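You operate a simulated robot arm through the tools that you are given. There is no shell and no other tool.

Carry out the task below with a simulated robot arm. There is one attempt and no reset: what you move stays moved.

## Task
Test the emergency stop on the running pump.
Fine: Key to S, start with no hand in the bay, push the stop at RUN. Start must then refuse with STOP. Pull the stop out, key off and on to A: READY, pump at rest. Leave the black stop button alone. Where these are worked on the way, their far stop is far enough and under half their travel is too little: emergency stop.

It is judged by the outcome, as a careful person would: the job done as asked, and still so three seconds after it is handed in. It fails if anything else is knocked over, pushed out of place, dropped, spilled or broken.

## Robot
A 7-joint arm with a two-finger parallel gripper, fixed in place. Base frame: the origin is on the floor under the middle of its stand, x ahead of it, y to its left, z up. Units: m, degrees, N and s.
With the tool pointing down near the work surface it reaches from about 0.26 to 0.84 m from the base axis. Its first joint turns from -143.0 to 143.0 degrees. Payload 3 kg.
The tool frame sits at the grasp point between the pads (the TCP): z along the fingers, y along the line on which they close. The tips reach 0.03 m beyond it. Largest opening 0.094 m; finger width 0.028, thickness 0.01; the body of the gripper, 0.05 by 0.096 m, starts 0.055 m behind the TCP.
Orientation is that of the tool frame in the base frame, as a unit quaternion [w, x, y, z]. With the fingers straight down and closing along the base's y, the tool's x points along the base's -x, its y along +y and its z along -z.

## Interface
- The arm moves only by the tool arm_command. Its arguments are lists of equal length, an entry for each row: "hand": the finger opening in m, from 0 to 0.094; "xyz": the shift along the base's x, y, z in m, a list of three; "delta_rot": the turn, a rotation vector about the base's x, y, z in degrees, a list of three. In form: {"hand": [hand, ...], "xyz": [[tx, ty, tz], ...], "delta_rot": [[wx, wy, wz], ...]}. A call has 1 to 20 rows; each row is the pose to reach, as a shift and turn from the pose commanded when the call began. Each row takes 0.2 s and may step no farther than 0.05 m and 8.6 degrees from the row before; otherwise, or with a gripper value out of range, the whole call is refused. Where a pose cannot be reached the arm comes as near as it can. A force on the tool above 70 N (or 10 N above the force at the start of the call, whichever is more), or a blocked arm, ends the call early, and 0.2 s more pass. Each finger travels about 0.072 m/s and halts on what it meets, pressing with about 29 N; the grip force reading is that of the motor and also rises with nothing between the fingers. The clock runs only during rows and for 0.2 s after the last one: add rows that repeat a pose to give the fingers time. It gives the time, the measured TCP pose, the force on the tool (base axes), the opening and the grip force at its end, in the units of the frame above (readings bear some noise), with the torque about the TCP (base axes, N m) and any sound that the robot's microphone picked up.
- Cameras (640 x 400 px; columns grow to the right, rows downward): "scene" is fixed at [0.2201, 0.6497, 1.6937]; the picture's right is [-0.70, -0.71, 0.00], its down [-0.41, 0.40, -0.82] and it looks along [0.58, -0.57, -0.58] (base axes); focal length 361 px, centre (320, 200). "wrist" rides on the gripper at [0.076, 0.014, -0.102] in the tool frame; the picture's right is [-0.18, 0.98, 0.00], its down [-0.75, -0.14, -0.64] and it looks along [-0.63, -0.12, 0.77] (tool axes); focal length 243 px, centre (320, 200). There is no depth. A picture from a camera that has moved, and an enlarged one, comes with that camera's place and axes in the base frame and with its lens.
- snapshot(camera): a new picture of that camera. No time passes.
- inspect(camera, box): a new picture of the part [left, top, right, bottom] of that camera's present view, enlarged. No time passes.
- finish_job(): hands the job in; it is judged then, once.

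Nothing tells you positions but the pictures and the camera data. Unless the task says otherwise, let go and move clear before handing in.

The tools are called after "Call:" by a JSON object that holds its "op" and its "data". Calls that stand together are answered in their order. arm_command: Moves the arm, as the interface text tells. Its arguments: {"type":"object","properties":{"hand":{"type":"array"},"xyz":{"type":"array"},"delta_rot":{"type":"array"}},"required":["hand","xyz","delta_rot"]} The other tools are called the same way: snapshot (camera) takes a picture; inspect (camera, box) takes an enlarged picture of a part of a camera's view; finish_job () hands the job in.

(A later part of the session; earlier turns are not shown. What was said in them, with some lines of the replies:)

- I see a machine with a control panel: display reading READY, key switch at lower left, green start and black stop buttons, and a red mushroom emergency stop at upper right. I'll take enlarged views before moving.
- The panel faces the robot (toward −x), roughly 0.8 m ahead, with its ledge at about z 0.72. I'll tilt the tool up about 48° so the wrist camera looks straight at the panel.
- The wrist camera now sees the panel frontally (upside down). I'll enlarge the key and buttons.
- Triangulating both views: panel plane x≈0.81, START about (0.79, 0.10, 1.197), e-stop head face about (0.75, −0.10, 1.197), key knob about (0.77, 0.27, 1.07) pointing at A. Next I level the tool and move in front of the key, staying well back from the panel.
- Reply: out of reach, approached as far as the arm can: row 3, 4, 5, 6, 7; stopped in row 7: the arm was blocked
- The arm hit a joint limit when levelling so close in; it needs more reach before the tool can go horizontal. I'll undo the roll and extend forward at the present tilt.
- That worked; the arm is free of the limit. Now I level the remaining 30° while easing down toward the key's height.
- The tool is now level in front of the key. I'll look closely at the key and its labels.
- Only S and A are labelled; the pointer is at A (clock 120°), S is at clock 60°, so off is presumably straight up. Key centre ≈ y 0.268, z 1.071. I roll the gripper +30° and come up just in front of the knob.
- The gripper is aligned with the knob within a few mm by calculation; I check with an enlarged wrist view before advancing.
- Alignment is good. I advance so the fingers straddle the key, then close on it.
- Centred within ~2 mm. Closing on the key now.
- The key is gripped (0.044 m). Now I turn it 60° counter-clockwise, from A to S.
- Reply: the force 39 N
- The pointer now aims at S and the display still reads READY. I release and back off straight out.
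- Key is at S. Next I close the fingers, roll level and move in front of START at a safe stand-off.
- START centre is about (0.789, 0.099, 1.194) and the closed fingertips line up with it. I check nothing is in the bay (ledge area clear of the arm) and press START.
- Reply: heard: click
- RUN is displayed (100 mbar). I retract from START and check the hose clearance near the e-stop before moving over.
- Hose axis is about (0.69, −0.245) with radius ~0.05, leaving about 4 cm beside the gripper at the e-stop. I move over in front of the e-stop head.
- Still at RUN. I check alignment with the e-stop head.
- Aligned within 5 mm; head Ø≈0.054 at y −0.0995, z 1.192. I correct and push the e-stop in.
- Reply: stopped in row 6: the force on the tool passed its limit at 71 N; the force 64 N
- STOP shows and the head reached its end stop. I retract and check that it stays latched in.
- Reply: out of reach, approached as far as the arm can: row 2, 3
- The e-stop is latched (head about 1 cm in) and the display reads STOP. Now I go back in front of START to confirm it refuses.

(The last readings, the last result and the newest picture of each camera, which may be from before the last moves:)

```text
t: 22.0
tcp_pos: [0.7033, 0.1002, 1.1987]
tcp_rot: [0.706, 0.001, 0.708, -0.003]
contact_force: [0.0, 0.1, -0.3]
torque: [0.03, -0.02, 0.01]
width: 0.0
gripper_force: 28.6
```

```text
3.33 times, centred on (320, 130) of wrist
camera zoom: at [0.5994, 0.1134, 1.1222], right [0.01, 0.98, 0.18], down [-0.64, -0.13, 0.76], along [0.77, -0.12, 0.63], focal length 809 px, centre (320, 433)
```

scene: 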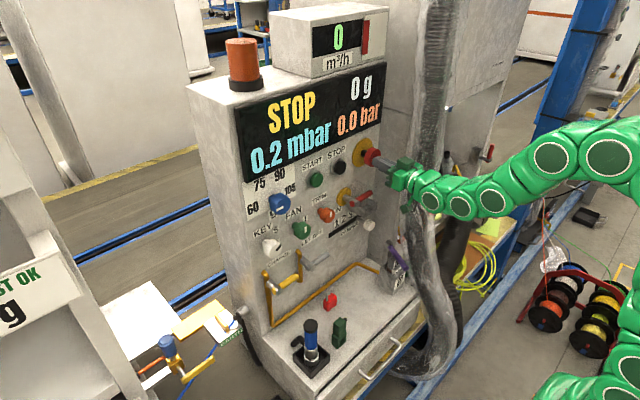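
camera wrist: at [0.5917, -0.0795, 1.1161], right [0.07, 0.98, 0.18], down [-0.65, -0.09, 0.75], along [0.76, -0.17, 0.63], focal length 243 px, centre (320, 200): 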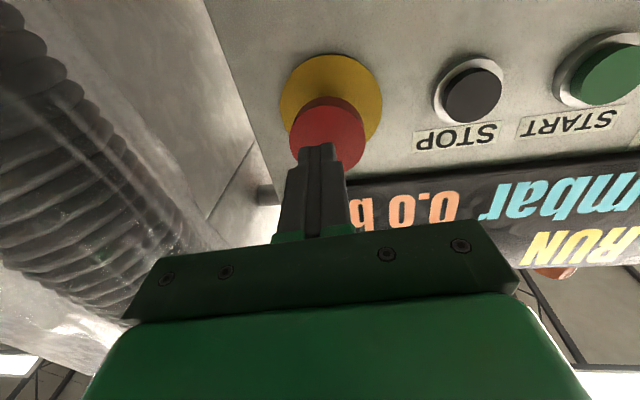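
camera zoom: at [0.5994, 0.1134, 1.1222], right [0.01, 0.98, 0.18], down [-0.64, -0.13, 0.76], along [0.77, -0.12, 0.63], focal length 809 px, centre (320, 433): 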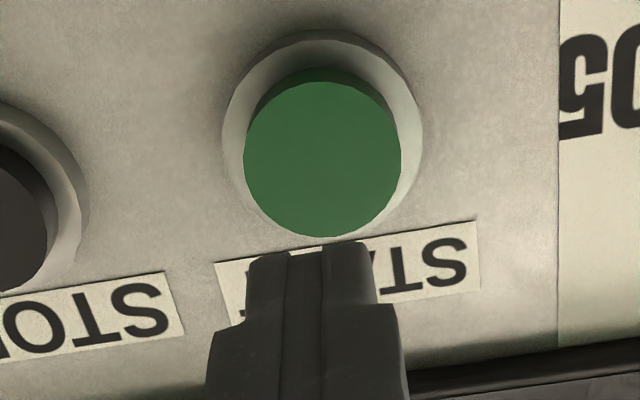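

Aligned. I press START; it should refuse with STOP.

Call:
{"op": "arm_command", "data": {"hand": [0, 0, 0, 0, 0], "xyz": [[0.03, 0, -0.004], [0.05, 0, -0.004], [0.057, 0, -0.004], [0.062, 0, -0.004], [0.062, 0, -0.004]], "delta_rot": [[0, 0, 0], [0, 0, 0], [0, 0, 0], [0, 0, 0], [0, 0, 0]]}}

Call:
{"op": "snapshot", "data": {"camera": "scene"}}

Call:
{"op": "inspect", "data": {"camera": "wrist", "box": [260, 70, 380, 190]}}

```text
t: 23.2
tcp_pos: [0.7631, 0.0985, 1.1938]
tcp_rot: [0.706, 0.002, 0.708, -0.005]
contact_force: [-3.8, -1.5, 2.6]
torque: [-0.01, -0.04, 0.0]
width: 0.0
gripper_force: 29.1
heard: click
```

```text
taken
```

scene: 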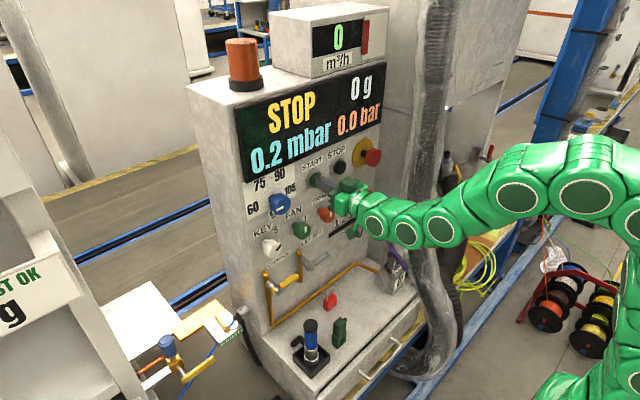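

```text
3.33 times, centred on (320, 130) of wrist
camera zoom: at [0.6612, 0.1125, 1.1182], right [0.01, 0.98, 0.18], down [-0.64, -0.13, 0.76], along [0.77, -0.12, 0.63], focal length 809 px, centre (320, 433)
```

zoom: 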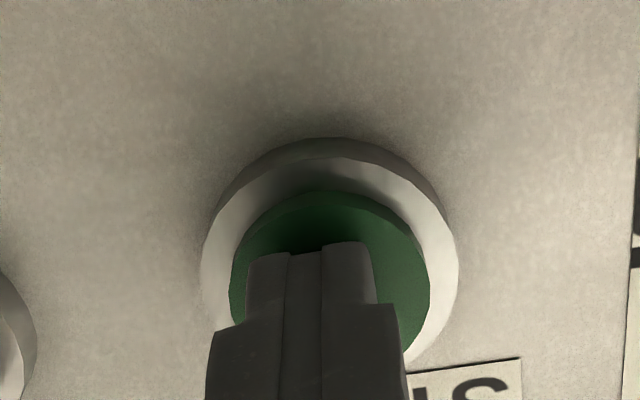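

START clicked and was refused: the display stays STOP and the pump stays off. I retract, open the fingers, and return to the e-stop to pull it out.

Call:
{"op": "arm_command", "data": {"hand": [0, 0, 0.02, 0.04, 0.06, 0.08, 0.084, 0.084, 0.084], "xyz": [[-0.025, 0, 0], [-0.06, 0, 0], [-0.063, -0.04, 0], [-0.063, -0.08, 0], [-0.063, -0.12, -0.001], [-0.063, -0.16, -0.0015], [-0.063, -0.198, -0.0015], [-0.063, -0.198, -0.0015], [-0.063, -0.198, -0.0015]], "delta_rot": [[0, 0, 0], [0, 0, 0], [0, 0, 0], [0, 0, 0], [0, 0, 0], [0, 0, 0], [0, 0, 0], [0, 0, 0], [0, 0, 0]]}}

Call:
{"op": "snapshot", "data": {"camera": "wrist"}}

Call:
{"op": "snapshot", "data": {"camera": "scene"}}

```text
t: 25.2
tcp_pos: [0.701, -0.1002, 1.1923]
tcp_rot: [0.706, 0.001, 0.708, -0.004]
contact_force: [0.9, -0.2, -0.3]
torque: [0.0, -0.01, -0.02]
width: 0.0841
gripper_force: 0.2
```

```text
taken
camera wrist: at [0.5983, -0.0855, 1.1171], right [0.01, 0.98, 0.18], down [-0.64, -0.13, 0.76], along [0.77, -0.12, 0.63], focal length 243 px, centre (320, 200)
```

wrist: 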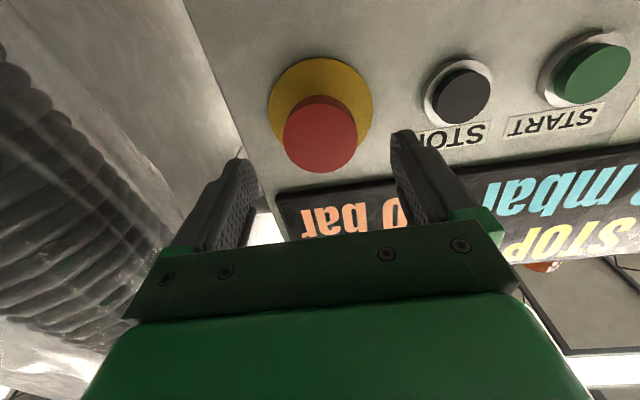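

```text
taken
```

scene: 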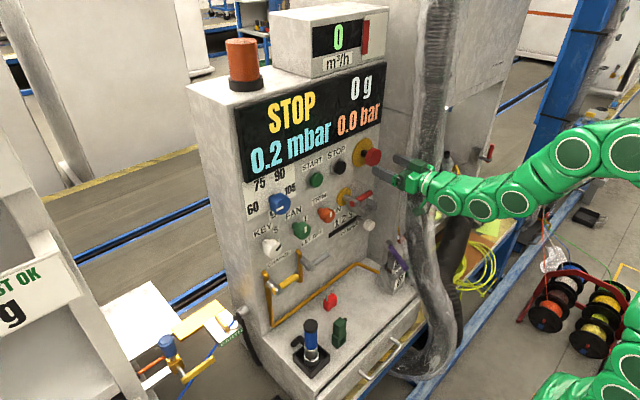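

Centred on the head. I advance around it and close.

Call:
{"op": "arm_command", "data": {"hand": [0.084, 0.084, 0.084, 0.084, 0.07, 0.055, 0.045, 0.04, 0.04, 0.04], "xyz": [[0.025, 0, 0], [0.045, 0, 0], [0.062, 0, 0], [0.062, 0, 0], [0.062, 0, 0], [0.062, 0, 0], [0.062, 0, 0], [0.062, 0, 0], [0.062, 0, 0], [0.062, 0, 0]], "delta_rot": [[0, 0, 0], [0, 0, 0], [0, 0, 0], [0, 0, 0], [0, 0, 0], [0, 0, 0], [0, 0, 0], [0, 0, 0], [0, 0, 0], [0, 0, 0]]}}

Call:
{"op": "inspect", "data": {"camera": "wrist", "box": [220, 80, 420, 240]}}

```text
t: 27.4
tcp_pos: [0.7632, -0.1007, 1.1923]
tcp_rot: [0.706, 0.0, 0.708, -0.004]
contact_force: [0.0, 21.0, -0.3]
torque: [-0.21, 0.08, 0.31]
width: 0.0554
gripper_force: 45.2
```

```text
2.50 times, centred on (320, 160) of wrist
camera zoom: at [0.6599, -0.0865, 1.1156], right [0.01, 0.98, 0.18], down [-0.64, -0.13, 0.76], along [0.77, -0.12, 0.63], focal length 606 px, centre (320, 300)
```

zoom: 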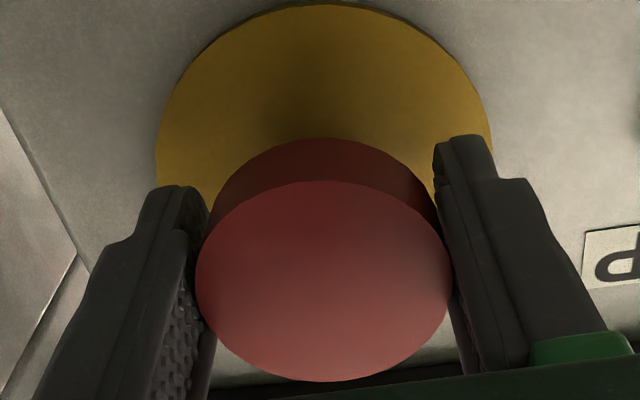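

Head gripped. I pull it straight out gently.

Call:
{"op": "arm_command", "data": {"hand": [0.04, 0.04, 0.04, 0.04, 0.04, 0.04, 0.04], "xyz": [[-0.002, 0.001, 0], [-0.004, 0.001, 0], [-0.006, 0.001, 0], [-0.008, 0.001, 0], [-0.01, 0.001, 0], [-0.012, 0.001, 0], [-0.012, 0.001, 0]], "delta_rot": [[0, 0, 0], [0, 0, 0], [0, 0, 0], [0, 0, 0], [0, 0, 0], [0, 0, 0], [0, 0, 0]]}}

Call:
{"op": "inspect", "data": {"camera": "wrist", "box": [220, 80, 420, 240]}}

Call:
{"op": "inspect", "data": {"camera": "scene", "box": [230, 70, 430, 240]}}

```text
t: 29.0
tcp_pos: [0.7509, -0.0994, 1.1919]
tcp_rot: [0.707, 0.002, 0.708, -0.003]
contact_force: [6.2, -17.7, 2.3]
torque: [0.18, 0.14, 0.23]
width: 0.0553
gripper_force: 45.2
```

```text
2.50 times, centred on (320, 160) of wrist
camera zoom: at [0.6478, -0.0858, 1.1157], right [0.01, 0.98, 0.18], down [-0.64, -0.13, 0.76], along [0.77, -0.12, 0.63], focal length 606 px, centre (320, 300)
```

zoom: 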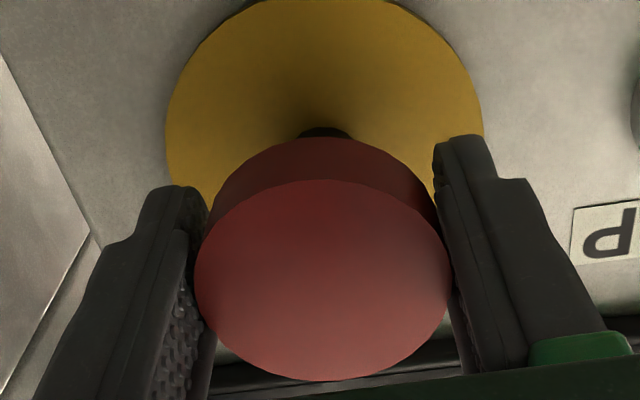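

```text
2.35 times, centred on (330, 155) of scene
camera zoom: at [0.2201, 0.6497, 1.6937], right [-0.7, -0.71, 0.0], down [-0.41, 0.4, -0.82], along [0.58, -0.57, -0.58], focal length 850 px, centre (296, 306)
```

zoom: 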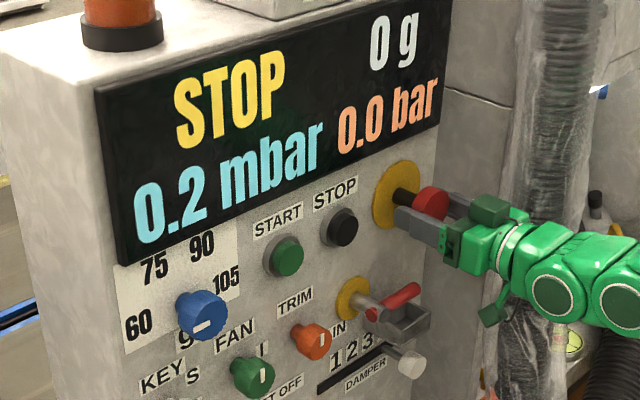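

The head has come out with the fingers. I pull slightly further to be sure it reaches its outer stop.

Call:
{"op": "arm_command", "data": {"hand": [0.04, 0.04, 0.04], "xyz": [[-0.0015, -0.0005, 0], [-0.003, -0.0005, 0], [-0.003, -0.0005, 0]], "delta_rot": [[0, 0, 0], [0, 0, 0], [0, 0, 0]]}}

Call:
{"op": "inspect", "data": {"camera": "wrist", "box": [220, 80, 420, 240]}}

```text
t: 29.8
tcp_pos: [0.7482, -0.1, 1.1931]
tcp_rot: [0.706, 0.001, 0.708, -0.004]
contact_force: [34.8, -13.9, 8.0]
torque: [0.08, 0.26, 0.37]
width: 0.0547
gripper_force: 44.6
```

```text
2.50 times, centred on (320, 160) of wrist
camera zoom: at [0.6452, -0.0861, 1.1166], right [0.01, 0.98, 0.18], down [-0.64, -0.13, 0.76], along [0.77, -0.12, 0.63], focal length 606 px, centre (320, 300)
```

zoom: 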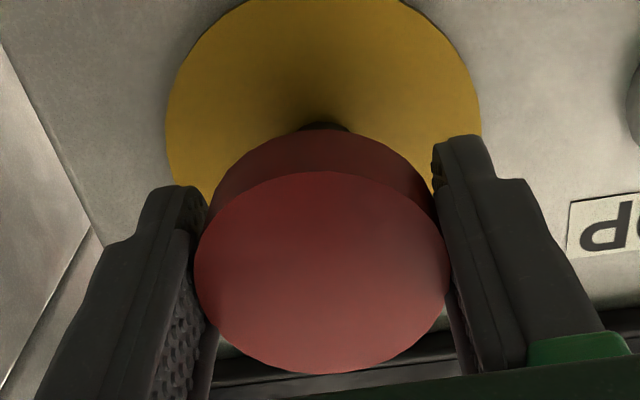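

Force rose to 35 N, so it is at its outer stop. I release and back away.

Call:
{"op": "arm_command", "data": {"hand": [0.04, 0.06, 0.075, 0.084, 0.084, 0.084, 0.084], "xyz": [[0.002, 0, 0], [0.002, 0, 0], [0.002, 0, 0], [0.002, 0, 0], [-0.015, 0, 0], [-0.045, 0, 0], [-0.045, 0, 0]], "delta_rot": [[0, 0, 0], [0, 0, 0], [0, 0, 0], [0, 0, 0], [0, 0, 0], [0, 0, 0], [0, 0, 0]]}}

Call:
{"op": "snapshot", "data": {"camera": "wrist"}}

Call:
{"op": "inspect", "data": {"camera": "scene", "box": [230, 70, 430, 240]}}

```text
t: 31.4
tcp_pos: [0.7035, -0.0995, 1.1919]
tcp_rot: [0.706, 0.001, 0.708, -0.004]
contact_force: [-0.5, 0.2, 0.8]
torque: [0.02, 0.0, -0.01]
width: 0.0838
gripper_force: 0.1
```

```text
taken
camera wrist: at [0.6, -0.0852, 1.1157], right [0.01, 0.98, 0.18], down [-0.64, -0.13, 0.76], along [0.77, -0.12, 0.63], focal length 243 px, centre (320, 200)
```

wrist: 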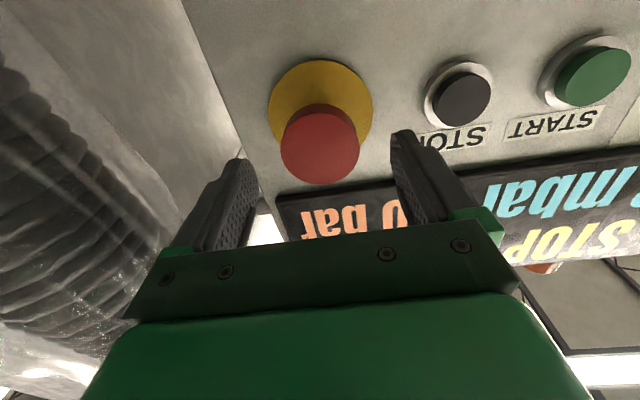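

```text
2.35 times, centred on (330, 155) of scene
camera zoom: at [0.2201, 0.6497, 1.6937], right [-0.7, -0.71, 0.0], down [-0.41, 0.4, -0.82], along [0.58, -0.57, -0.58], focal length 850 px, centre (296, 306)
```

zoom: 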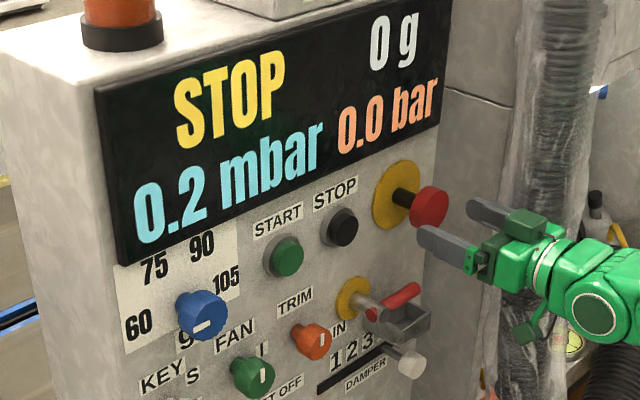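

E-stop is out and nothing was disturbed; STOP remains latched until the key is cycled. I move back in front of the key, wrist level.

Call:
{"op": "arm_command", "data": {"hand": [0.08, 0.075, 0.07, 0.07, 0.07, 0.07, 0.07, 0.07, 0.07, 0.07, 0.07], "xyz": [[-0.003, 0.037, -0.005], [-0.005, 0.074, -0.015], [-0.006, 0.111, -0.027], [-0.007, 0.148, -0.039], [-0.008, 0.185, -0.052], [-0.0085, 0.222, -0.065], [-0.0085, 0.259, -0.078], [-0.0085, 0.296, -0.091], [-0.0085, 0.333, -0.104], [-0.0085, 0.3695, -0.1164], [-0.0085, 0.3695, -0.1164]], "delta_rot": [[0, 0, 0], [0, 0, 0], [0, 0, 0], [0, 0, 0], [0, 0, 0], [0, 0, 0], [0, 0, 0], [0, 0, 0], [0, 0, 0], [0, 0, 0], [0, 0, 0]]}}

Call:
{"op": "snapshot", "data": {"camera": "wrist"}}

Call:
{"op": "snapshot", "data": {"camera": "scene"}}

```text
t: 33.8
tcp_pos: [0.6917, 0.2707, 1.0786]
tcp_rot: [0.706, 0.002, 0.708, -0.005]
contact_force: [0.4, 0.3, 0.2]
torque: [0.0, 0.01, 0.02]
width: 0.0697
gripper_force: 0.0
out of reach, approached as far as the arm can: row 2, 3, 4, 5
```

```text
taken
camera wrist: at [0.5887, 0.2849, 1.003], right [0.01, 0.98, 0.18], down [-0.64, -0.13, 0.76], along [0.77, -0.12, 0.63], focal length 243 px, centre (320, 200)
```

wrist: 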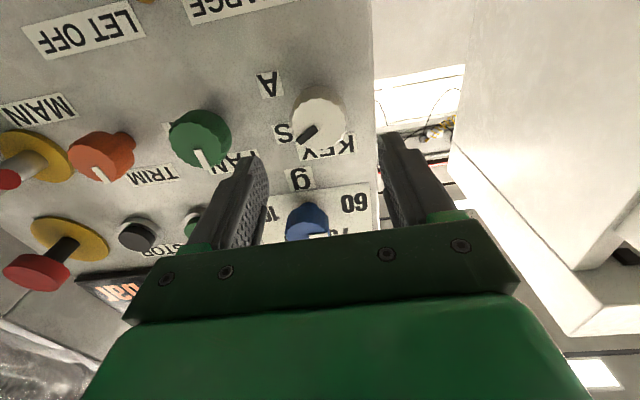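

```text
taken
```

scene: 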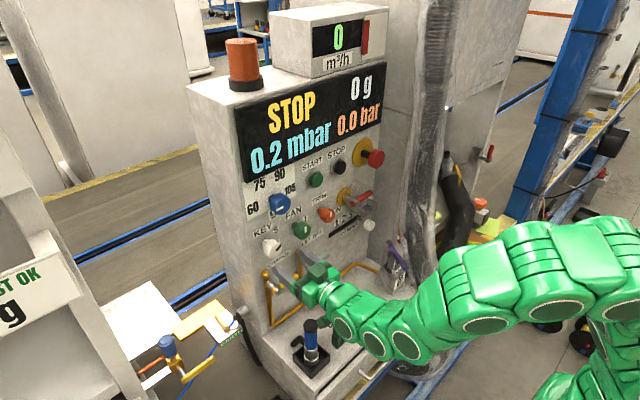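

Call:
{"op": "inspect", "data": {"camera": "wrist", "box": [260, 60, 380, 180]}}

Call:
{"op": "inspect", "data": {"camera": "scene", "box": [230, 200, 350, 300]}}

```text
3.33 times, centred on (320, 120) of wrist
camera zoom: at [0.5887, 0.2849, 1.003], right [0.01, 0.98, 0.18], down [-0.64, -0.13, 0.76], along [0.77, -0.12, 0.63], focal length 809 px, centre (320, 467)
```

zoom: 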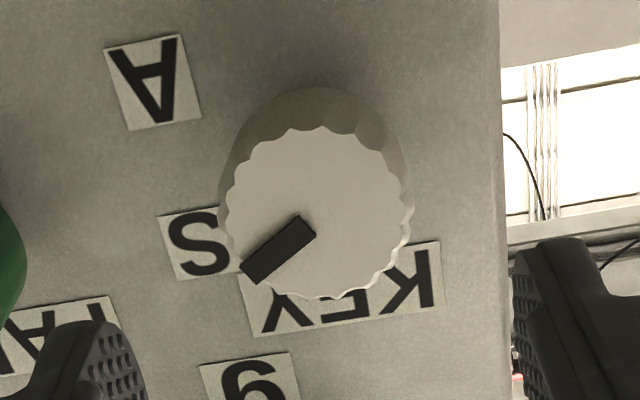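

```text
4.00 times, centred on (290, 250) of scene
camera zoom: at [0.2201, 0.6497, 1.6937], right [-0.7, -0.71, 0.0], down [-0.41, 0.4, -0.82], along [0.58, -0.57, -0.58], focal length 1444 px, centre (440, 0)
```

zoom: 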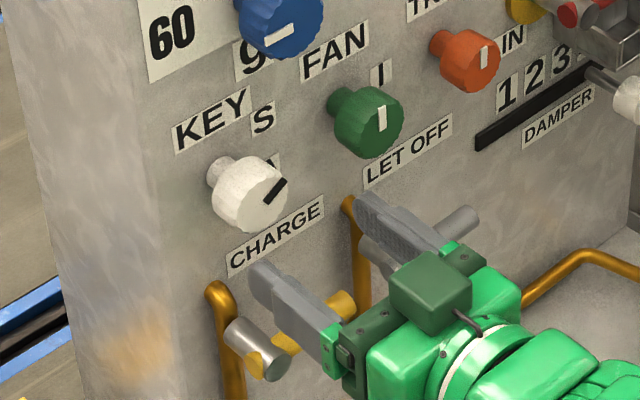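

Pointer sits at S exactly (30° above horizontal). I advance with a 4 mm downward correction and grip the key.

Call:
{"op": "arm_command", "data": {"hand": [0.07, 0.07, 0.07, 0.07, 0.055, 0.04, 0.03, 0.03, 0.03], "xyz": [[0.02, -0.0005, -0.004], [0.045, -0.0005, -0.004], [0.0725, -0.0005, -0.004], [0.0725, -0.0005, -0.004], [0.0725, -0.0005, -0.004], [0.0725, -0.0005, -0.004], [0.0725, -0.0005, -0.004], [0.0725, -0.0005, -0.004], [0.0725, -0.0005, -0.004]], "delta_rot": [[0, 0, 0], [0, 0, 0], [0, 0, 0], [0, 0, 0], [0, 0, 0], [0, 0, 0], [0, 0, 0], [0, 0, 0], [0, 0, 0]]}}

Call:
{"op": "inspect", "data": {"camera": "wrist", "box": [230, 110, 420, 230]}}

```text
t: 35.8
tcp_pos: [0.7648, 0.2703, 1.0731]
tcp_rot: [0.706, 0.002, 0.708, -0.005]
contact_force: [5.8, -8.1, 3.8]
torque: [0.03, -0.07, 0.08]
width: 0.0444
gripper_force: 45.5
```

```text
3.33 times, centred on (325, 170) of wrist
camera zoom: at [0.662, 0.284, 0.9974], right [0.01, 0.98, 0.18], down [-0.64, -0.13, 0.76], along [0.77, -0.12, 0.63], focal length 809 px, centre (303, 300)
```

zoom: 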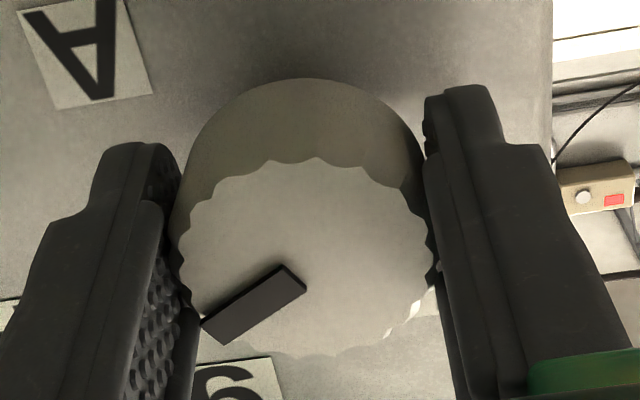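

Gripped but about 1.5 mm low; I loosen slightly, shift up, and re-grip to keep it concentric.

Call:
{"op": "arm_command", "data": {"hand": [0.055, 0.055, 0.055, 0.04, 0.03, 0.03, 0.03], "xyz": [[0, 0, 0], [0, -0.0005, 0.0015], [0, -0.0005, 0.0015], [0, -0.0005, 0.0015], [0, -0.0005, 0.0015], [0, -0.0005, 0.0015], [0, -0.0005, 0.0015]], "delta_rot": [[0, 0, 0], [0, 0, 0], [0, 0, 0], [0, 0, 0], [0, 0, 0], [0, 0, 0], [0, 0, 0]]}}

Call:
{"op": "inspect", "data": {"camera": "wrist", "box": [230, 110, 420, 230]}}

```text
t: 37.4
tcp_pos: [0.7643, 0.2701, 1.0745]
tcp_rot: [0.706, 0.0, 0.708, -0.004]
contact_force: [2.1, 4.6, 1.4]
torque: [-0.01, 0.17, 0.28]
width: 0.0443
gripper_force: 45.1
```

```text
3.33 times, centred on (325, 170) of wrist
camera zoom: at [0.6622, 0.2838, 0.9979], right [0.01, 0.98, 0.18], down [-0.64, -0.13, 0.76], along [0.77, -0.12, 0.63], focal length 809 px, centre (303, 300)
```

zoom: 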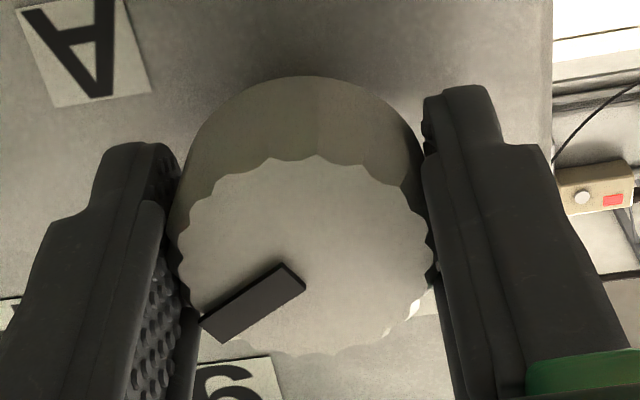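

Well seated now. I turn the key counter-clockwise 60° toward off and watch the display.

Call:
{"op": "arm_command", "data": {"hand": [0.03, 0.03, 0.03, 0.03, 0.03, 0.03, 0.03, 0.03, 0.03, 0.03, 0.03], "xyz": [[0, 0, 0], [0, 0, 0], [0, 0, 0], [0, 0, 0], [0, 0, 0], [0, 0, 0], [0, 0, 0], [0, 0, 0], [0, 0, 0], [0, 0, 0], [0, 0, 0]], "delta_rot": [[-6, 0, 0], [-12, 0, 0], [-18, 0, 0], [-24, 0, 0], [-30, 0, 0], [-36, 0, 0], [-42, 0, 0], [-48, 0, 0], [-54, 0, 0], [-60, 0, 0], [-60, 0, 0]]}}

Call:
{"op": "inspect", "data": {"camera": "wrist", "box": [230, 110, 420, 230]}}

Call:
{"op": "snapshot", "data": {"camera": "scene"}}

```text
t: 39.8
tcp_pos: [0.7664, 0.2692, 1.0744]
tcp_rot: [0.613, -0.351, 0.611, -0.357]
contact_force: [-15.2, 3.2, 48.5]
torque: [-0.01, -0.33, 0.13]
width: 0.0438
gripper_force: 44.9
```

```text
3.33 times, centred on (325, 170) of wrist
camera zoom: at [0.6631, 0.21, 1.0235], right [0.01, 0.65, -0.76], down [-0.64, 0.59, 0.49], along [0.77, 0.48, 0.42], focal length 809 px, centre (303, 300)
```

zoom: 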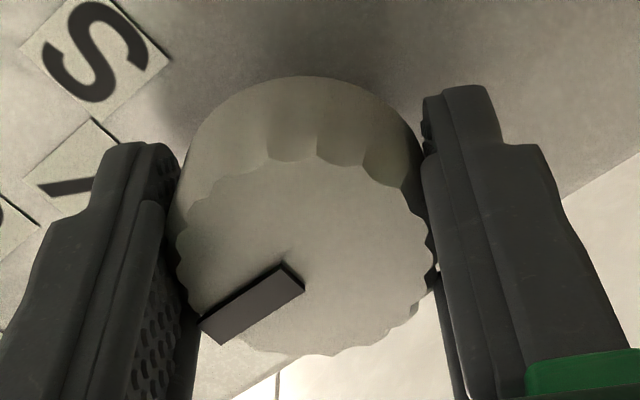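

```text
taken
```

scene: 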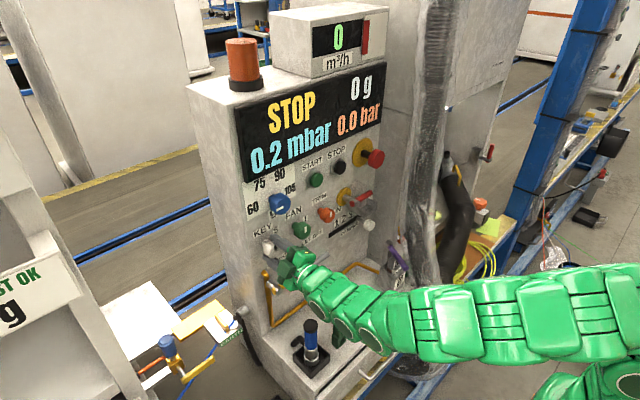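

The pointer is straight up (off position). The display still shows STOP; I wait a moment and look again.

Call:
{"op": "arm_command", "data": {"hand": [0.03, 0.03, 0.03, 0.03], "xyz": [[0, 0, 0], [0, 0, 0], [0, 0, 0], [0, 0, 0]], "delta_rot": [[-1, 0, 0], [-2, 0, 0], [-2, 0, 0], [-2, 0, 0]]}}

Call:
{"op": "snapshot", "data": {"camera": "scene"}}

Call:
{"op": "snapshot", "data": {"camera": "wrist"}}

```text
t: 40.8
tcp_pos: [0.766, 0.27, 1.0742]
tcp_rot: [0.607, -0.362, 0.604, -0.369]
contact_force: [16.6, -1.5, 63.2]
torque: [0.69, 0.3, 0.04]
width: 0.0442
gripper_force: 45.2
```

```text
taken
```

scene: 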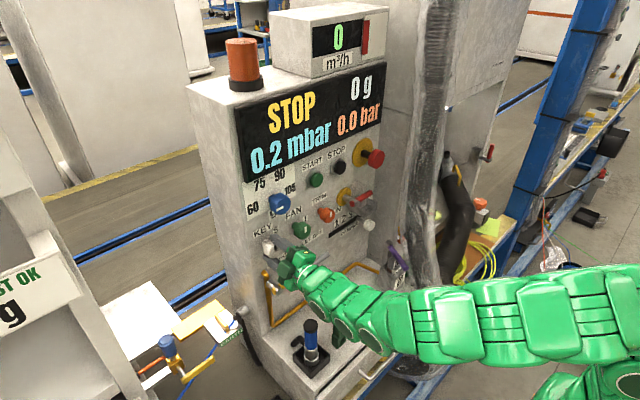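

```text
taken
camera wrist: at [0.6631, 0.208, 1.0254], right [0.01, 0.62, -0.78], down [-0.64, 0.6, 0.47], along [0.77, 0.5, 0.41], focal length 243 px, centre (320, 200)
```

wrist: 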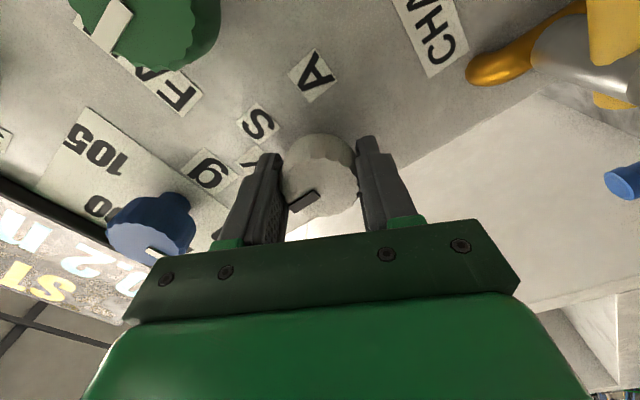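

Torque rose when turning further, so this is the key's end stop — off. Side load is a bit high (63 N), so I relieve it with a 1 mm shift up before turning back.

Call:
{"op": "arm_command", "data": {"hand": [0.03, 0.03, 0.03], "xyz": [[0, 0, 0.0005], [0, 0, 0.001], [0, 0, 0.001]], "delta_rot": [[1, 0, 0], [2, 0, 0], [2, 0, 0]]}}

Call:
{"op": "inspect", "data": {"camera": "scene", "box": [230, 70, 430, 240]}}

```text
t: 41.6
tcp_pos: [0.7654, 0.2688, 1.0739]
tcp_rot: [0.612, -0.351, 0.612, -0.358]
contact_force: [-3.8, -4.3, 60.4]
torque: [0.07, 0.27, -0.24]
width: 0.0441
gripper_force: 44.7
```

```text
2.35 times, centred on (330, 155) of scene
camera zoom: at [0.2201, 0.6497, 1.6937], right [-0.7, -0.71, 0.0], down [-0.41, 0.4, -0.82], along [0.58, -0.57, -0.58], focal length 850 px, centre (296, 306)
```

zoom: 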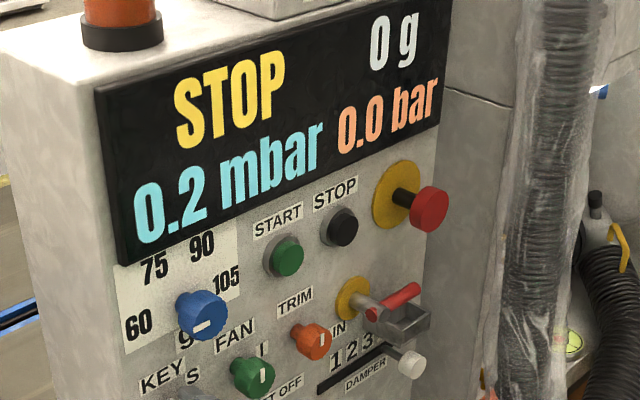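

Shifting barely changed the load, so I'll relax the grip here (key stays at off), re-centre and re-grip.

Call:
{"op": "arm_command", "data": {"hand": [0.055, 0.065, 0.065, 0.065], "xyz": [[0, 0, 0], [0, 0, 0], [0, 0, 0], [0, 0, 0]], "delta_rot": [[0, 0, 0], [0, 0, 0], [0, 0, 0], [0, 0, 0]]}}

Call:
{"op": "inspect", "data": {"camera": "wrist", "box": [230, 110, 420, 230]}}

Call:
{"op": "inspect", "data": {"camera": "scene", "box": [230, 190, 350, 300]}}

```text
t: 42.6
tcp_pos: [0.7653, 0.2693, 1.0725]
tcp_rot: [0.612, -0.353, 0.611, -0.357]
contact_force: [-0.6, -0.6, 0.8]
torque: [-0.02, 0.0, 0.01]
width: 0.0645
gripper_force: 0.1
```

```text
3.33 times, centred on (325, 170) of wrist
camera zoom: at [0.6635, 0.2097, 1.0225], right [0.01, 0.65, -0.76], down [-0.64, 0.59, 0.49], along [0.77, 0.48, 0.42], focal length 809 px, centre (303, 300)
```

zoom: 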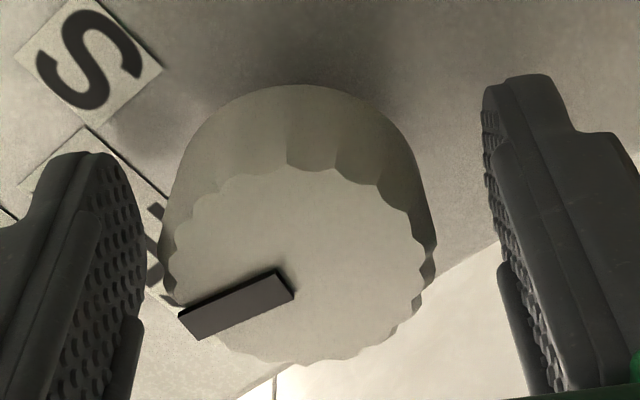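

```text
3.64 times, centred on (290, 245) of scene
camera zoom: at [0.2201, 0.6497, 1.6937], right [-0.7, -0.71, 0.0], down [-0.41, 0.4, -0.82], along [0.58, -0.57, -0.58], focal length 1313 px, centre (429, 36)
```

zoom: 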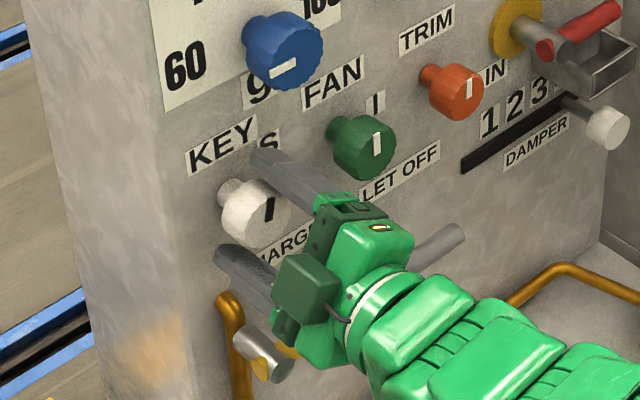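

On release the key settled about 10° short of straight up. I re-centre, re-grip at this angle, and turn it fully to the off stop again to be certain.

Call:
{"op": "arm_command", "data": {"hand": [0.065, 0.065, 0.055, 0.045, 0.035, 0.03, 0.03], "xyz": [[0, 0, 0.0012], [0, 0, 0.0012], [0, 0, 0.0012], [0, 0, 0.0012], [0, 0, 0.0012], [0, 0, 0.0012], [0, 0, 0.0012]], "delta_rot": [[0, 0, 0], [0, 0, 0], [0, 0, 0], [0, 0, 0], [0, 0, 0], [0, 0, 0], [0, 0, 0]]}}

Call:
{"op": "inspect", "data": {"camera": "wrist", "box": [230, 110, 420, 230]}}

```text
t: 44.2
tcp_pos: [0.7658, 0.2688, 1.0739]
tcp_rot: [0.612, -0.352, 0.611, -0.358]
contact_force: [1.2, 0.8, -3.4]
torque: [0.01, 0.62, 0.33]
width: 0.044
gripper_force: 44.7
```

```text
3.33 times, centred on (325, 170) of wrist
camera zoom: at [0.6637, 0.21, 1.0241], right [0.01, 0.65, -0.76], down [-0.64, 0.59, 0.49], along [0.77, 0.48, 0.42], focal length 809 px, centre (303, 300)
```

zoom: 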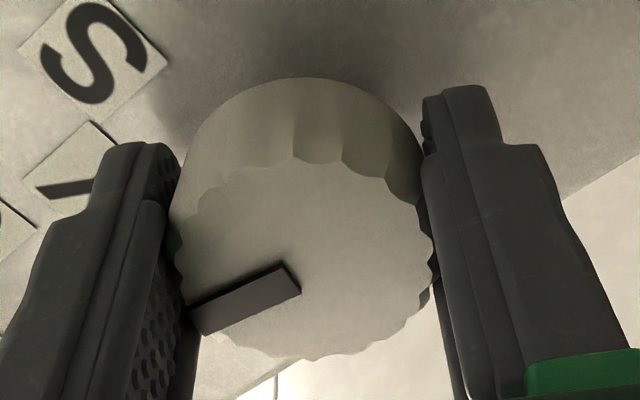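

Good centred grip (3 N). I turn counter-clockwise toward the stop, watching the torque.

Call:
{"op": "arm_command", "data": {"hand": [0.03, 0.03, 0.03, 0.03, 0.03, 0.03], "xyz": [[0, 0, 0], [0, 0, 0], [0, 0, 0], [0, 0, 0], [0, 0, 0], [0, 0, 0]], "delta_rot": [[-2, 0, 0], [-4, 0, 0], [-6, 0, 0], [-8, 0, 0], [-10, 0, 0], [-10, 0, 0]]}}

Call:
{"op": "inspect", "data": {"camera": "wrist", "box": [230, 110, 420, 230]}}

Call:
{"op": "inspect", "data": {"camera": "scene", "box": [230, 70, 430, 240]}}

```text
t: 45.6
tcp_pos: [0.7661, 0.2692, 1.0746]
tcp_rot: [0.579, -0.404, 0.577, -0.409]
contact_force: [41.6, 5.4, 9.6]
torque: [0.0, 0.67, -0.01]
width: 0.0439
gripper_force: 45.4
```

```text
3.33 times, centred on (325, 170) of wrist
camera zoom: at [0.6636, 0.2021, 1.0351], right [0.01, 0.51, -0.86], down [-0.64, 0.66, 0.38], along [0.77, 0.55, 0.33], focal length 809 px, centre (303, 300)
```

zoom: 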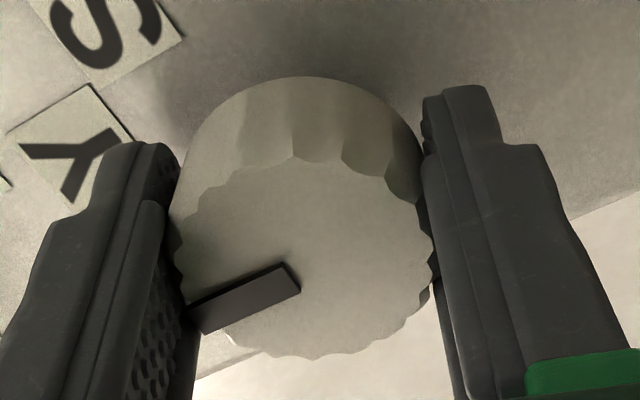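

```text
2.35 times, centred on (330, 155) of scene
camera zoom: at [0.2201, 0.6497, 1.6937], right [-0.7, -0.71, 0.0], down [-0.41, 0.4, -0.82], along [0.58, -0.57, -0.58], focal length 850 px, centre (296, 306)
```

zoom: 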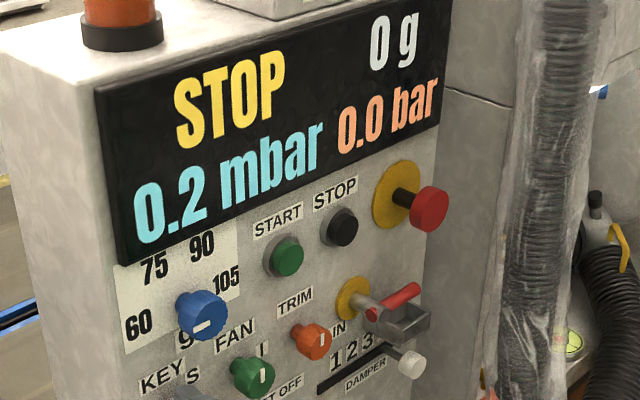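

No resistance yet at ~88°. I continue a little further to find the true stop.

Call:
{"op": "arm_command", "data": {"hand": [0.03, 0.03, 0.03, 0.03], "xyz": [[0.0005, 0, 0], [0.001, 0, 0], [0.001, 0, 0], [0.001, 0, 0]], "delta_rot": [[-1.5, 0, 0], [-3, 0, 0], [-4.5, 0, 0], [-4.5, 0, 0]]}}

Call:
{"op": "inspect", "data": {"camera": "wrist", "box": [230, 110, 420, 230]}}

Call:
{"op": "snapshot", "data": {"camera": "scene"}}

```text
t: 46.6
tcp_pos: [0.7666, 0.2694, 1.0749]
tcp_rot: [0.562, -0.426, 0.561, -0.432]
contact_force: [-13.7, -1.3, 13.8]
torque: [0.8, 0.26, 0.09]
width: 0.044
gripper_force: 45.5
```

```text
3.33 times, centred on (325, 170) of wrist
camera zoom: at [0.6638, 0.1994, 1.0405], right [0.01, 0.44, -0.9], down [-0.64, 0.69, 0.33], along [0.77, 0.57, 0.29], focal length 809 px, centre (303, 300)
```

zoom: 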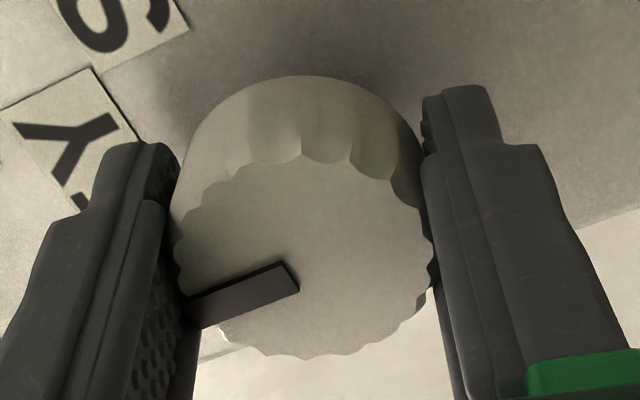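

```text
taken
```

scene: 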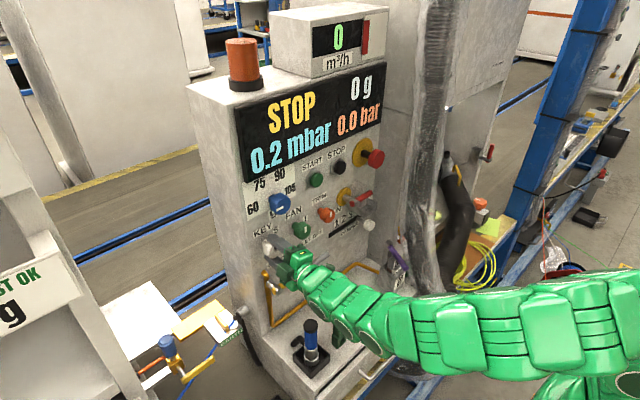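

Torque 0.8 N·m confirms the off end stop at straight up. Now I turn the key clockwise ~118° through S to A.

Call:
{"op": "arm_command", "data": {"hand": [0.03, 0.03, 0.03, 0.03, 0.03, 0.03, 0.03, 0.03, 0.03, 0.03, 0.03, 0.03, 0.03, 0.03, 0.03, 0.03], "xyz": [[-0.0005, 0, 0], [-0.0005, 0, 0], [-0.0005, 0, 0], [-0.0005, 0, 0], [-0.0005, 0, 0], [-0.0005, 0, 0], [-0.0005, 0, 0], [-0.0005, 0, 0], [-0.0005, 0, 0], [-0.0005, 0, 0], [-0.0005, 0, 0], [-0.0005, 0, 0], [-0.0005, 0, 0], [-0.0005, 0, 0], [-0.0005, 0, 0], [-0.0005, 0, 0]], "delta_rot": [[6, 0, 0], [12, 0, 0], [18, 0, 0], [24, 0, 0], [30, 0, 0], [36, 0, 0], [42, 0, 0], [48, 0, 0], [54, 0, 0], [60, 0, 0], [66, 0, 0], [72, 0, 0], [78, 0, 0], [84, 0, 0], [90, 0, 0], [90, 0, 0]]}}

Call:
{"op": "inspect", "data": {"camera": "wrist", "box": [230, 110, 420, 230]}}

Call:
{"op": "snapshot", "data": {"camera": "scene"}}

```text
t: 50.0
tcp_pos: [0.7657, 0.2702, 1.0752]
tcp_rot: [0.699, 0.096, 0.702, 0.092]
contact_force: [-5.8, 21.5, -5.9]
torque: [-0.04, -1.11, 0.27]
width: 0.044
gripper_force: 44.7
```

```text
3.33 times, centred on (325, 170) of wrist
camera zoom: at [0.6636, 0.3036, 1.0055], right [0.01, 0.9, 0.44], down [-0.64, -0.33, 0.69], along [0.77, -0.28, 0.57], focal length 809 px, centre (303, 300)
```

zoom: 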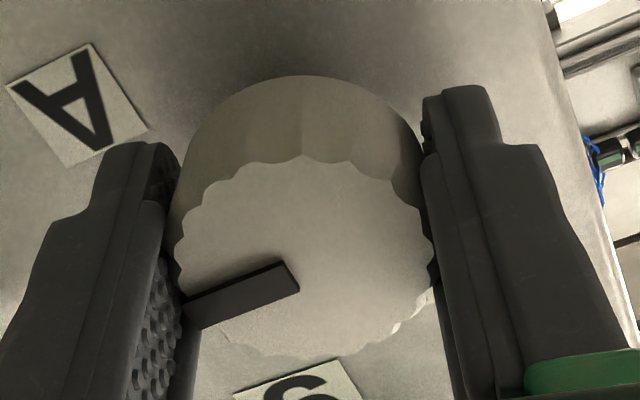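

```text
taken
```

scene: 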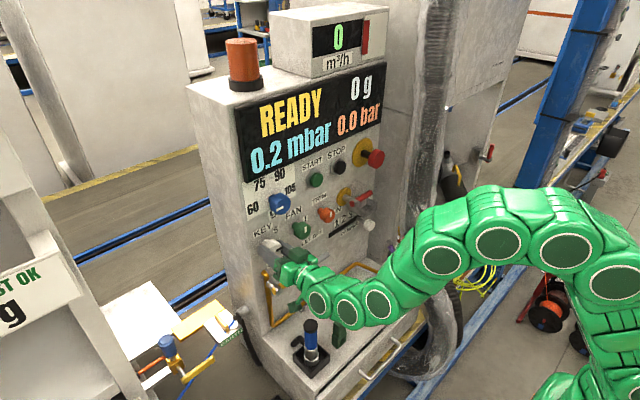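

READY is back. I turn the remaining ~29° to bring the pointer to A.

Call:
{"op": "arm_command", "data": {"hand": [0.03, 0.03, 0.03, 0.03, 0.03, 0.03], "xyz": [[0, 0, 0], [0, 0, 0], [0, 0, 0], [0, 0, 0], [0, 0, 0], [0, 0, 0]], "delta_rot": [[6, 0, 0], [12, 0, 0], [18, 0, 0], [24, 0, 0], [29, 0, 0], [29, 0, 0]]}}

Call:
{"op": "inspect", "data": {"camera": "wrist", "box": [230, 110, 420, 230]}}

Call:
{"op": "inspect", "data": {"camera": "scene", "box": [220, 60, 430, 270]}}

```text
t: 51.4
tcp_pos: [0.7673, 0.2695, 1.0748]
tcp_rot: [0.653, 0.268, 0.658, 0.265]
contact_force: [-3.1, 31.3, -4.1]
torque: [0.02, 0.12, 1.1]
width: 0.0438
gripper_force: 45.3
```

```text
3.33 times, centred on (325, 170) of wrist
camera zoom: at [0.6636, 0.3329, 1.0311], right [0.01, 0.58, 0.82], down [-0.64, -0.63, 0.45], along [0.77, -0.53, 0.36], focal length 809 px, centre (303, 300)
```

zoom: 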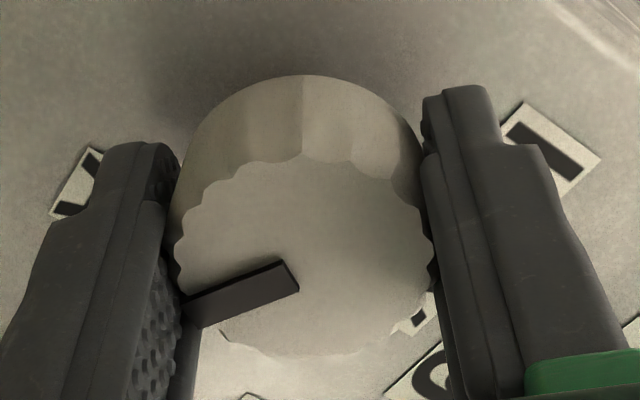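

```text
1.90 times, centred on (325, 165) of scene
camera zoom: at [0.2201, 0.6497, 1.6937], right [-0.7, -0.71, 0.0], down [-0.41, 0.4, -0.82], along [0.58, -0.57, -0.58], focal length 688 px, centre (310, 267)
```

zoom: 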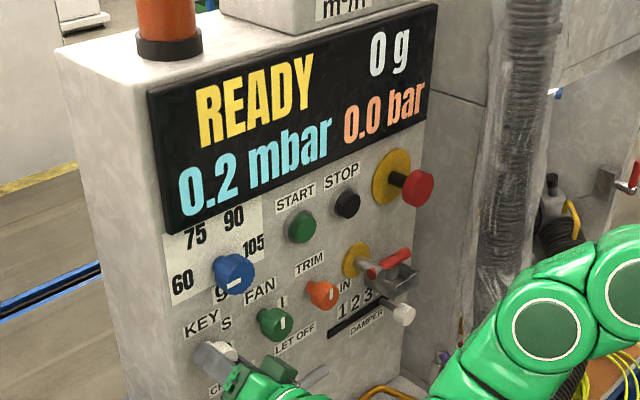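

Pointer measures −30°, i.e. at A, with READY shown. I relieve the small side load, release, and check the key stays put.

Call:
{"op": "arm_command", "data": {"hand": [0.03, 0.045, 0.055, 0.065, 0.07, 0.07], "xyz": [[0, 0.0006, 0], [0, 0.0006, 0], [0, 0.0006, 0], [0, 0.0006, 0], [0, 0.0006, 0], [0, 0.0006, 0]], "delta_rot": [[0, 0, 0], [0, 0, 0], [0, 0, 0], [0, 0, 0], [0, 0, 0], [0, 0, 0]]}}

Call:
{"op": "inspect", "data": {"camera": "wrist", "box": [230, 110, 420, 230]}}

Call:
{"op": "inspect", "data": {"camera": "scene", "box": [220, 60, 430, 270]}}

```text
t: 52.8
tcp_pos: [0.7667, 0.2694, 1.0746]
tcp_rot: [0.653, 0.269, 0.657, 0.265]
contact_force: [-0.5, 0.5, 0.0]
torque: [-0.02, 0.01, -0.05]
width: 0.07
gripper_force: 0.1
```

```text
3.33 times, centred on (325, 170) of wrist
camera zoom: at [0.6637, 0.3327, 1.0315], right [0.01, 0.58, 0.82], down [-0.64, -0.63, 0.45], along [0.77, -0.53, 0.36], focal length 809 px, centre (303, 300)
```

zoom: 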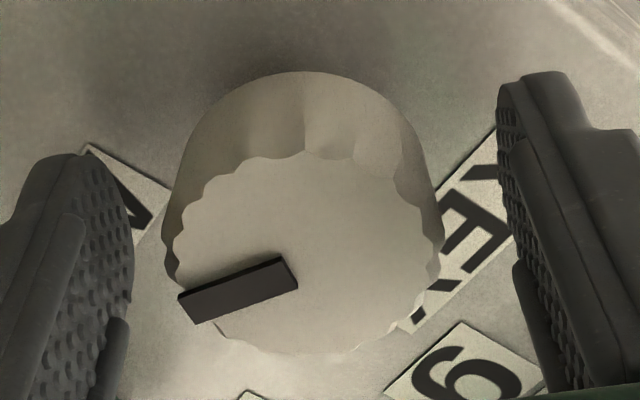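

```text
1.90 times, centred on (325, 165) of scene
camera zoom: at [0.2201, 0.6497, 1.6937], right [-0.7, -0.71, 0.0], down [-0.41, 0.4, -0.82], along [0.58, -0.57, -0.58], focal length 688 px, centre (310, 267)
```

zoom: 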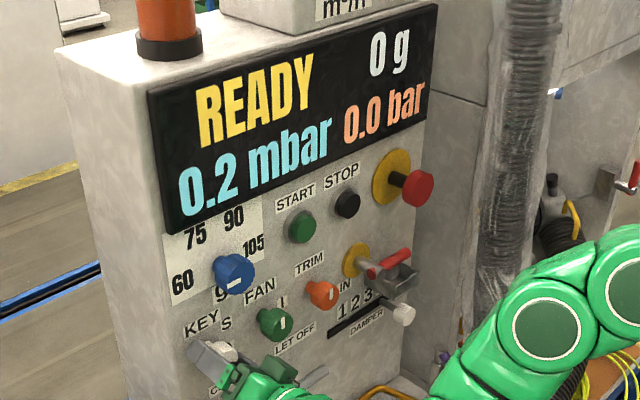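

The key stays at A and READY holds. I back the gripper straight out and clear.

Call:
{"op": "arm_command", "data": {"hand": [0.07, 0.07, 0.07, 0.07, 0.07, 0.07, 0.07], "xyz": [[-0.02, 0, 0], [-0.045, 0, 0], [-0.075, 0, 0], [-0.08, 0, 0.005], [-0.085, -0.01, 0.01], [-0.09, -0.02, 0.02], [-0.09, -0.03, 0.03]], "delta_rot": [[0, 0, 0], [0, 0, 0], [0, 0, 0], [-8, 0, 0], [-16, 0, 0], [-24, 0, 0], [-32, 0, 0]]}}

Call:
{"op": "snapshot", "data": {"camera": "wrist"}}

Call:
{"op": "snapshot", "data": {"camera": "scene"}}

```text
t: 54.4
tcp_pos: [0.6759, 0.2398, 1.1068]
tcp_rot: [0.702, 0.078, 0.705, 0.071]
contact_force: [-0.2, -0.1, 0.3]
torque: [0.03, -0.02, 0.0]
width: 0.0701
gripper_force: 0.0
```

```text
taken
camera wrist: at [0.5732, 0.2697, 1.0353], right [0.01, 0.92, 0.39], down [-0.64, -0.29, 0.71], along [0.77, -0.25, 0.59], focal length 243 px, centre (320, 200)
```

wrist: 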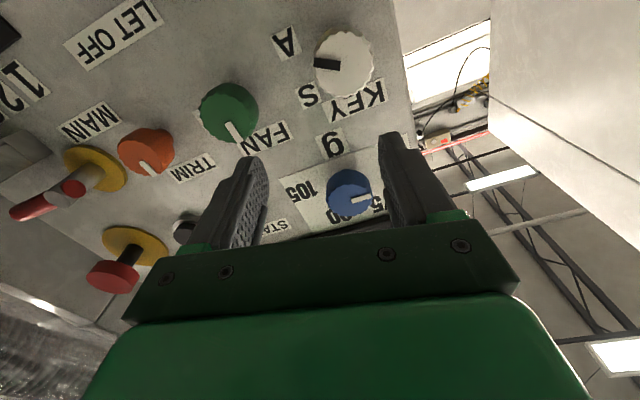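

```text
taken
```

scene: 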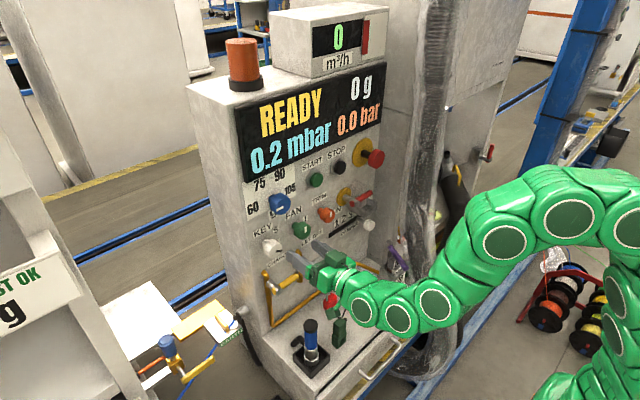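

READY, key at A, e-stop out. I move the arm further clear, tilting the tool back as I retreat.

Call:
{"op": "arm_command", "data": {"hand": [0.07, 0.07, 0.07, 0.07, 0.07, 0.07, 0.07], "xyz": [[-0.02, -0.01, 0.02], [-0.045, -0.02, 0.04], [-0.07, -0.03, 0.06], [-0.095, -0.04, 0.08], [-0.12, -0.05, 0.1], [-0.145, -0.06, 0.12], [-0.145, -0.06, 0.12]], "delta_rot": [[0, 7, 0], [0, 14, 0], [0, 21, 0], [0, 28, 0], [0, 35, 0], [0, 42, 0], [0, 42, 0]]}}

Call:
{"op": "snapshot", "data": {"camera": "scene"}}

Call:
{"op": "inspect", "data": {"camera": "scene", "box": [220, 100, 400, 280]}}

Call:
{"op": "snapshot", "data": {"camera": "wrist"}}

```text
t: 55.8
tcp_pos: [0.5445, 0.2446, 1.2404]
tcp_rot: [0.324, 0.173, 0.888, 0.278]
contact_force: [-0.7, 0.2, 0.6]
torque: [0.01, -0.01, 0.03]
width: 0.0701
gripper_force: 0.0
stopped in row 7: the arm was blocked; the commanded pose is now the measured one
```

```text
taken
```

scene: 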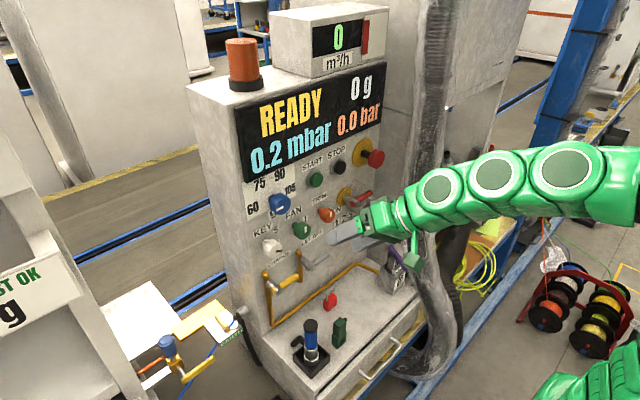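

```text
2.22 times, centred on (310, 190) of scene
camera zoom: at [0.2201, 0.6497, 1.6937], right [-0.7, -0.71, 0.0], down [-0.41, 0.4, -0.82], along [0.58, -0.57, -0.58], focal length 802 px, centre (342, 222)
```

zoom: 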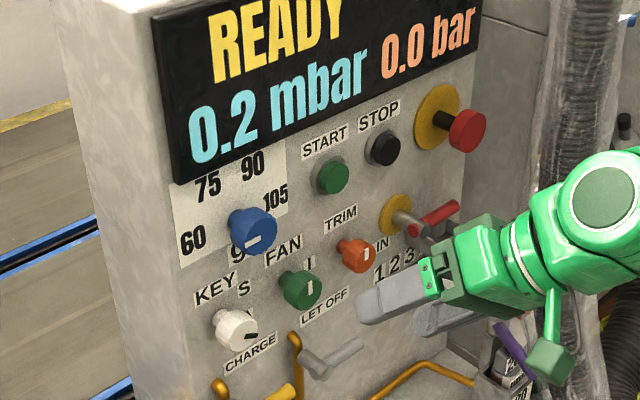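

```text
taken
camera wrist: at [0.4219, 0.2529, 1.2773], right [0.26, 0.68, 0.68], down [0.1, -0.72, 0.68], along [0.96, -0.11, -0.26], focal length 243 px, centre (320, 200)
```

wrist: 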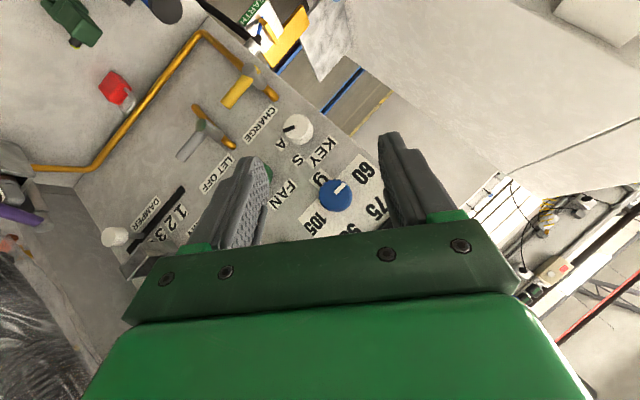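

Everything is as asked: the display reads READY, the key is at A, the e-stop is pulled out and the pump is at rest. The black stop is untouched, the other items are in place, and the gripper is empty and clear, so I hand in.

Call:
{"op": "finish_job", "data": {}}

```text
The job is handed in.
```

The emergency stop test is done. The stop halted the running pump, and the panel now reads READY with the pump at rest.

| Step | Result |
|---|---|
| Key to S, press START with the arm clear of the ledge area, which I took to be the bay | RUN |
| Push the emergency stop to its end stop at RUN | Display went to STOP and the stop stayed latched |
| Press START again | Refused: it clicked and the display stayed on STOP |
| Pull the emergency stop out to its outer stop | Display still on STOP |
| Key off, then on to A | READY |

- **Off position:** it has no label. I took it to be straight up, where the key meets its stop. The display stayed on STOP there and changed to READY on the way to A.
- **Pressure:** the display still shows 0.2 mbar from the run; it read 1000 mbar at the start. Venting wasn't part of the task, so I left it.
- **Arm:** it stopped early twice on "blocked", once near the start and once on the final retreat. Both times the force on the tool was about 1 N, so I took it as a joint limit. It ended about 0.25 m from the panel with the gripper empty.

I did not touch the black stop button, and the pictures show nothing else moved.
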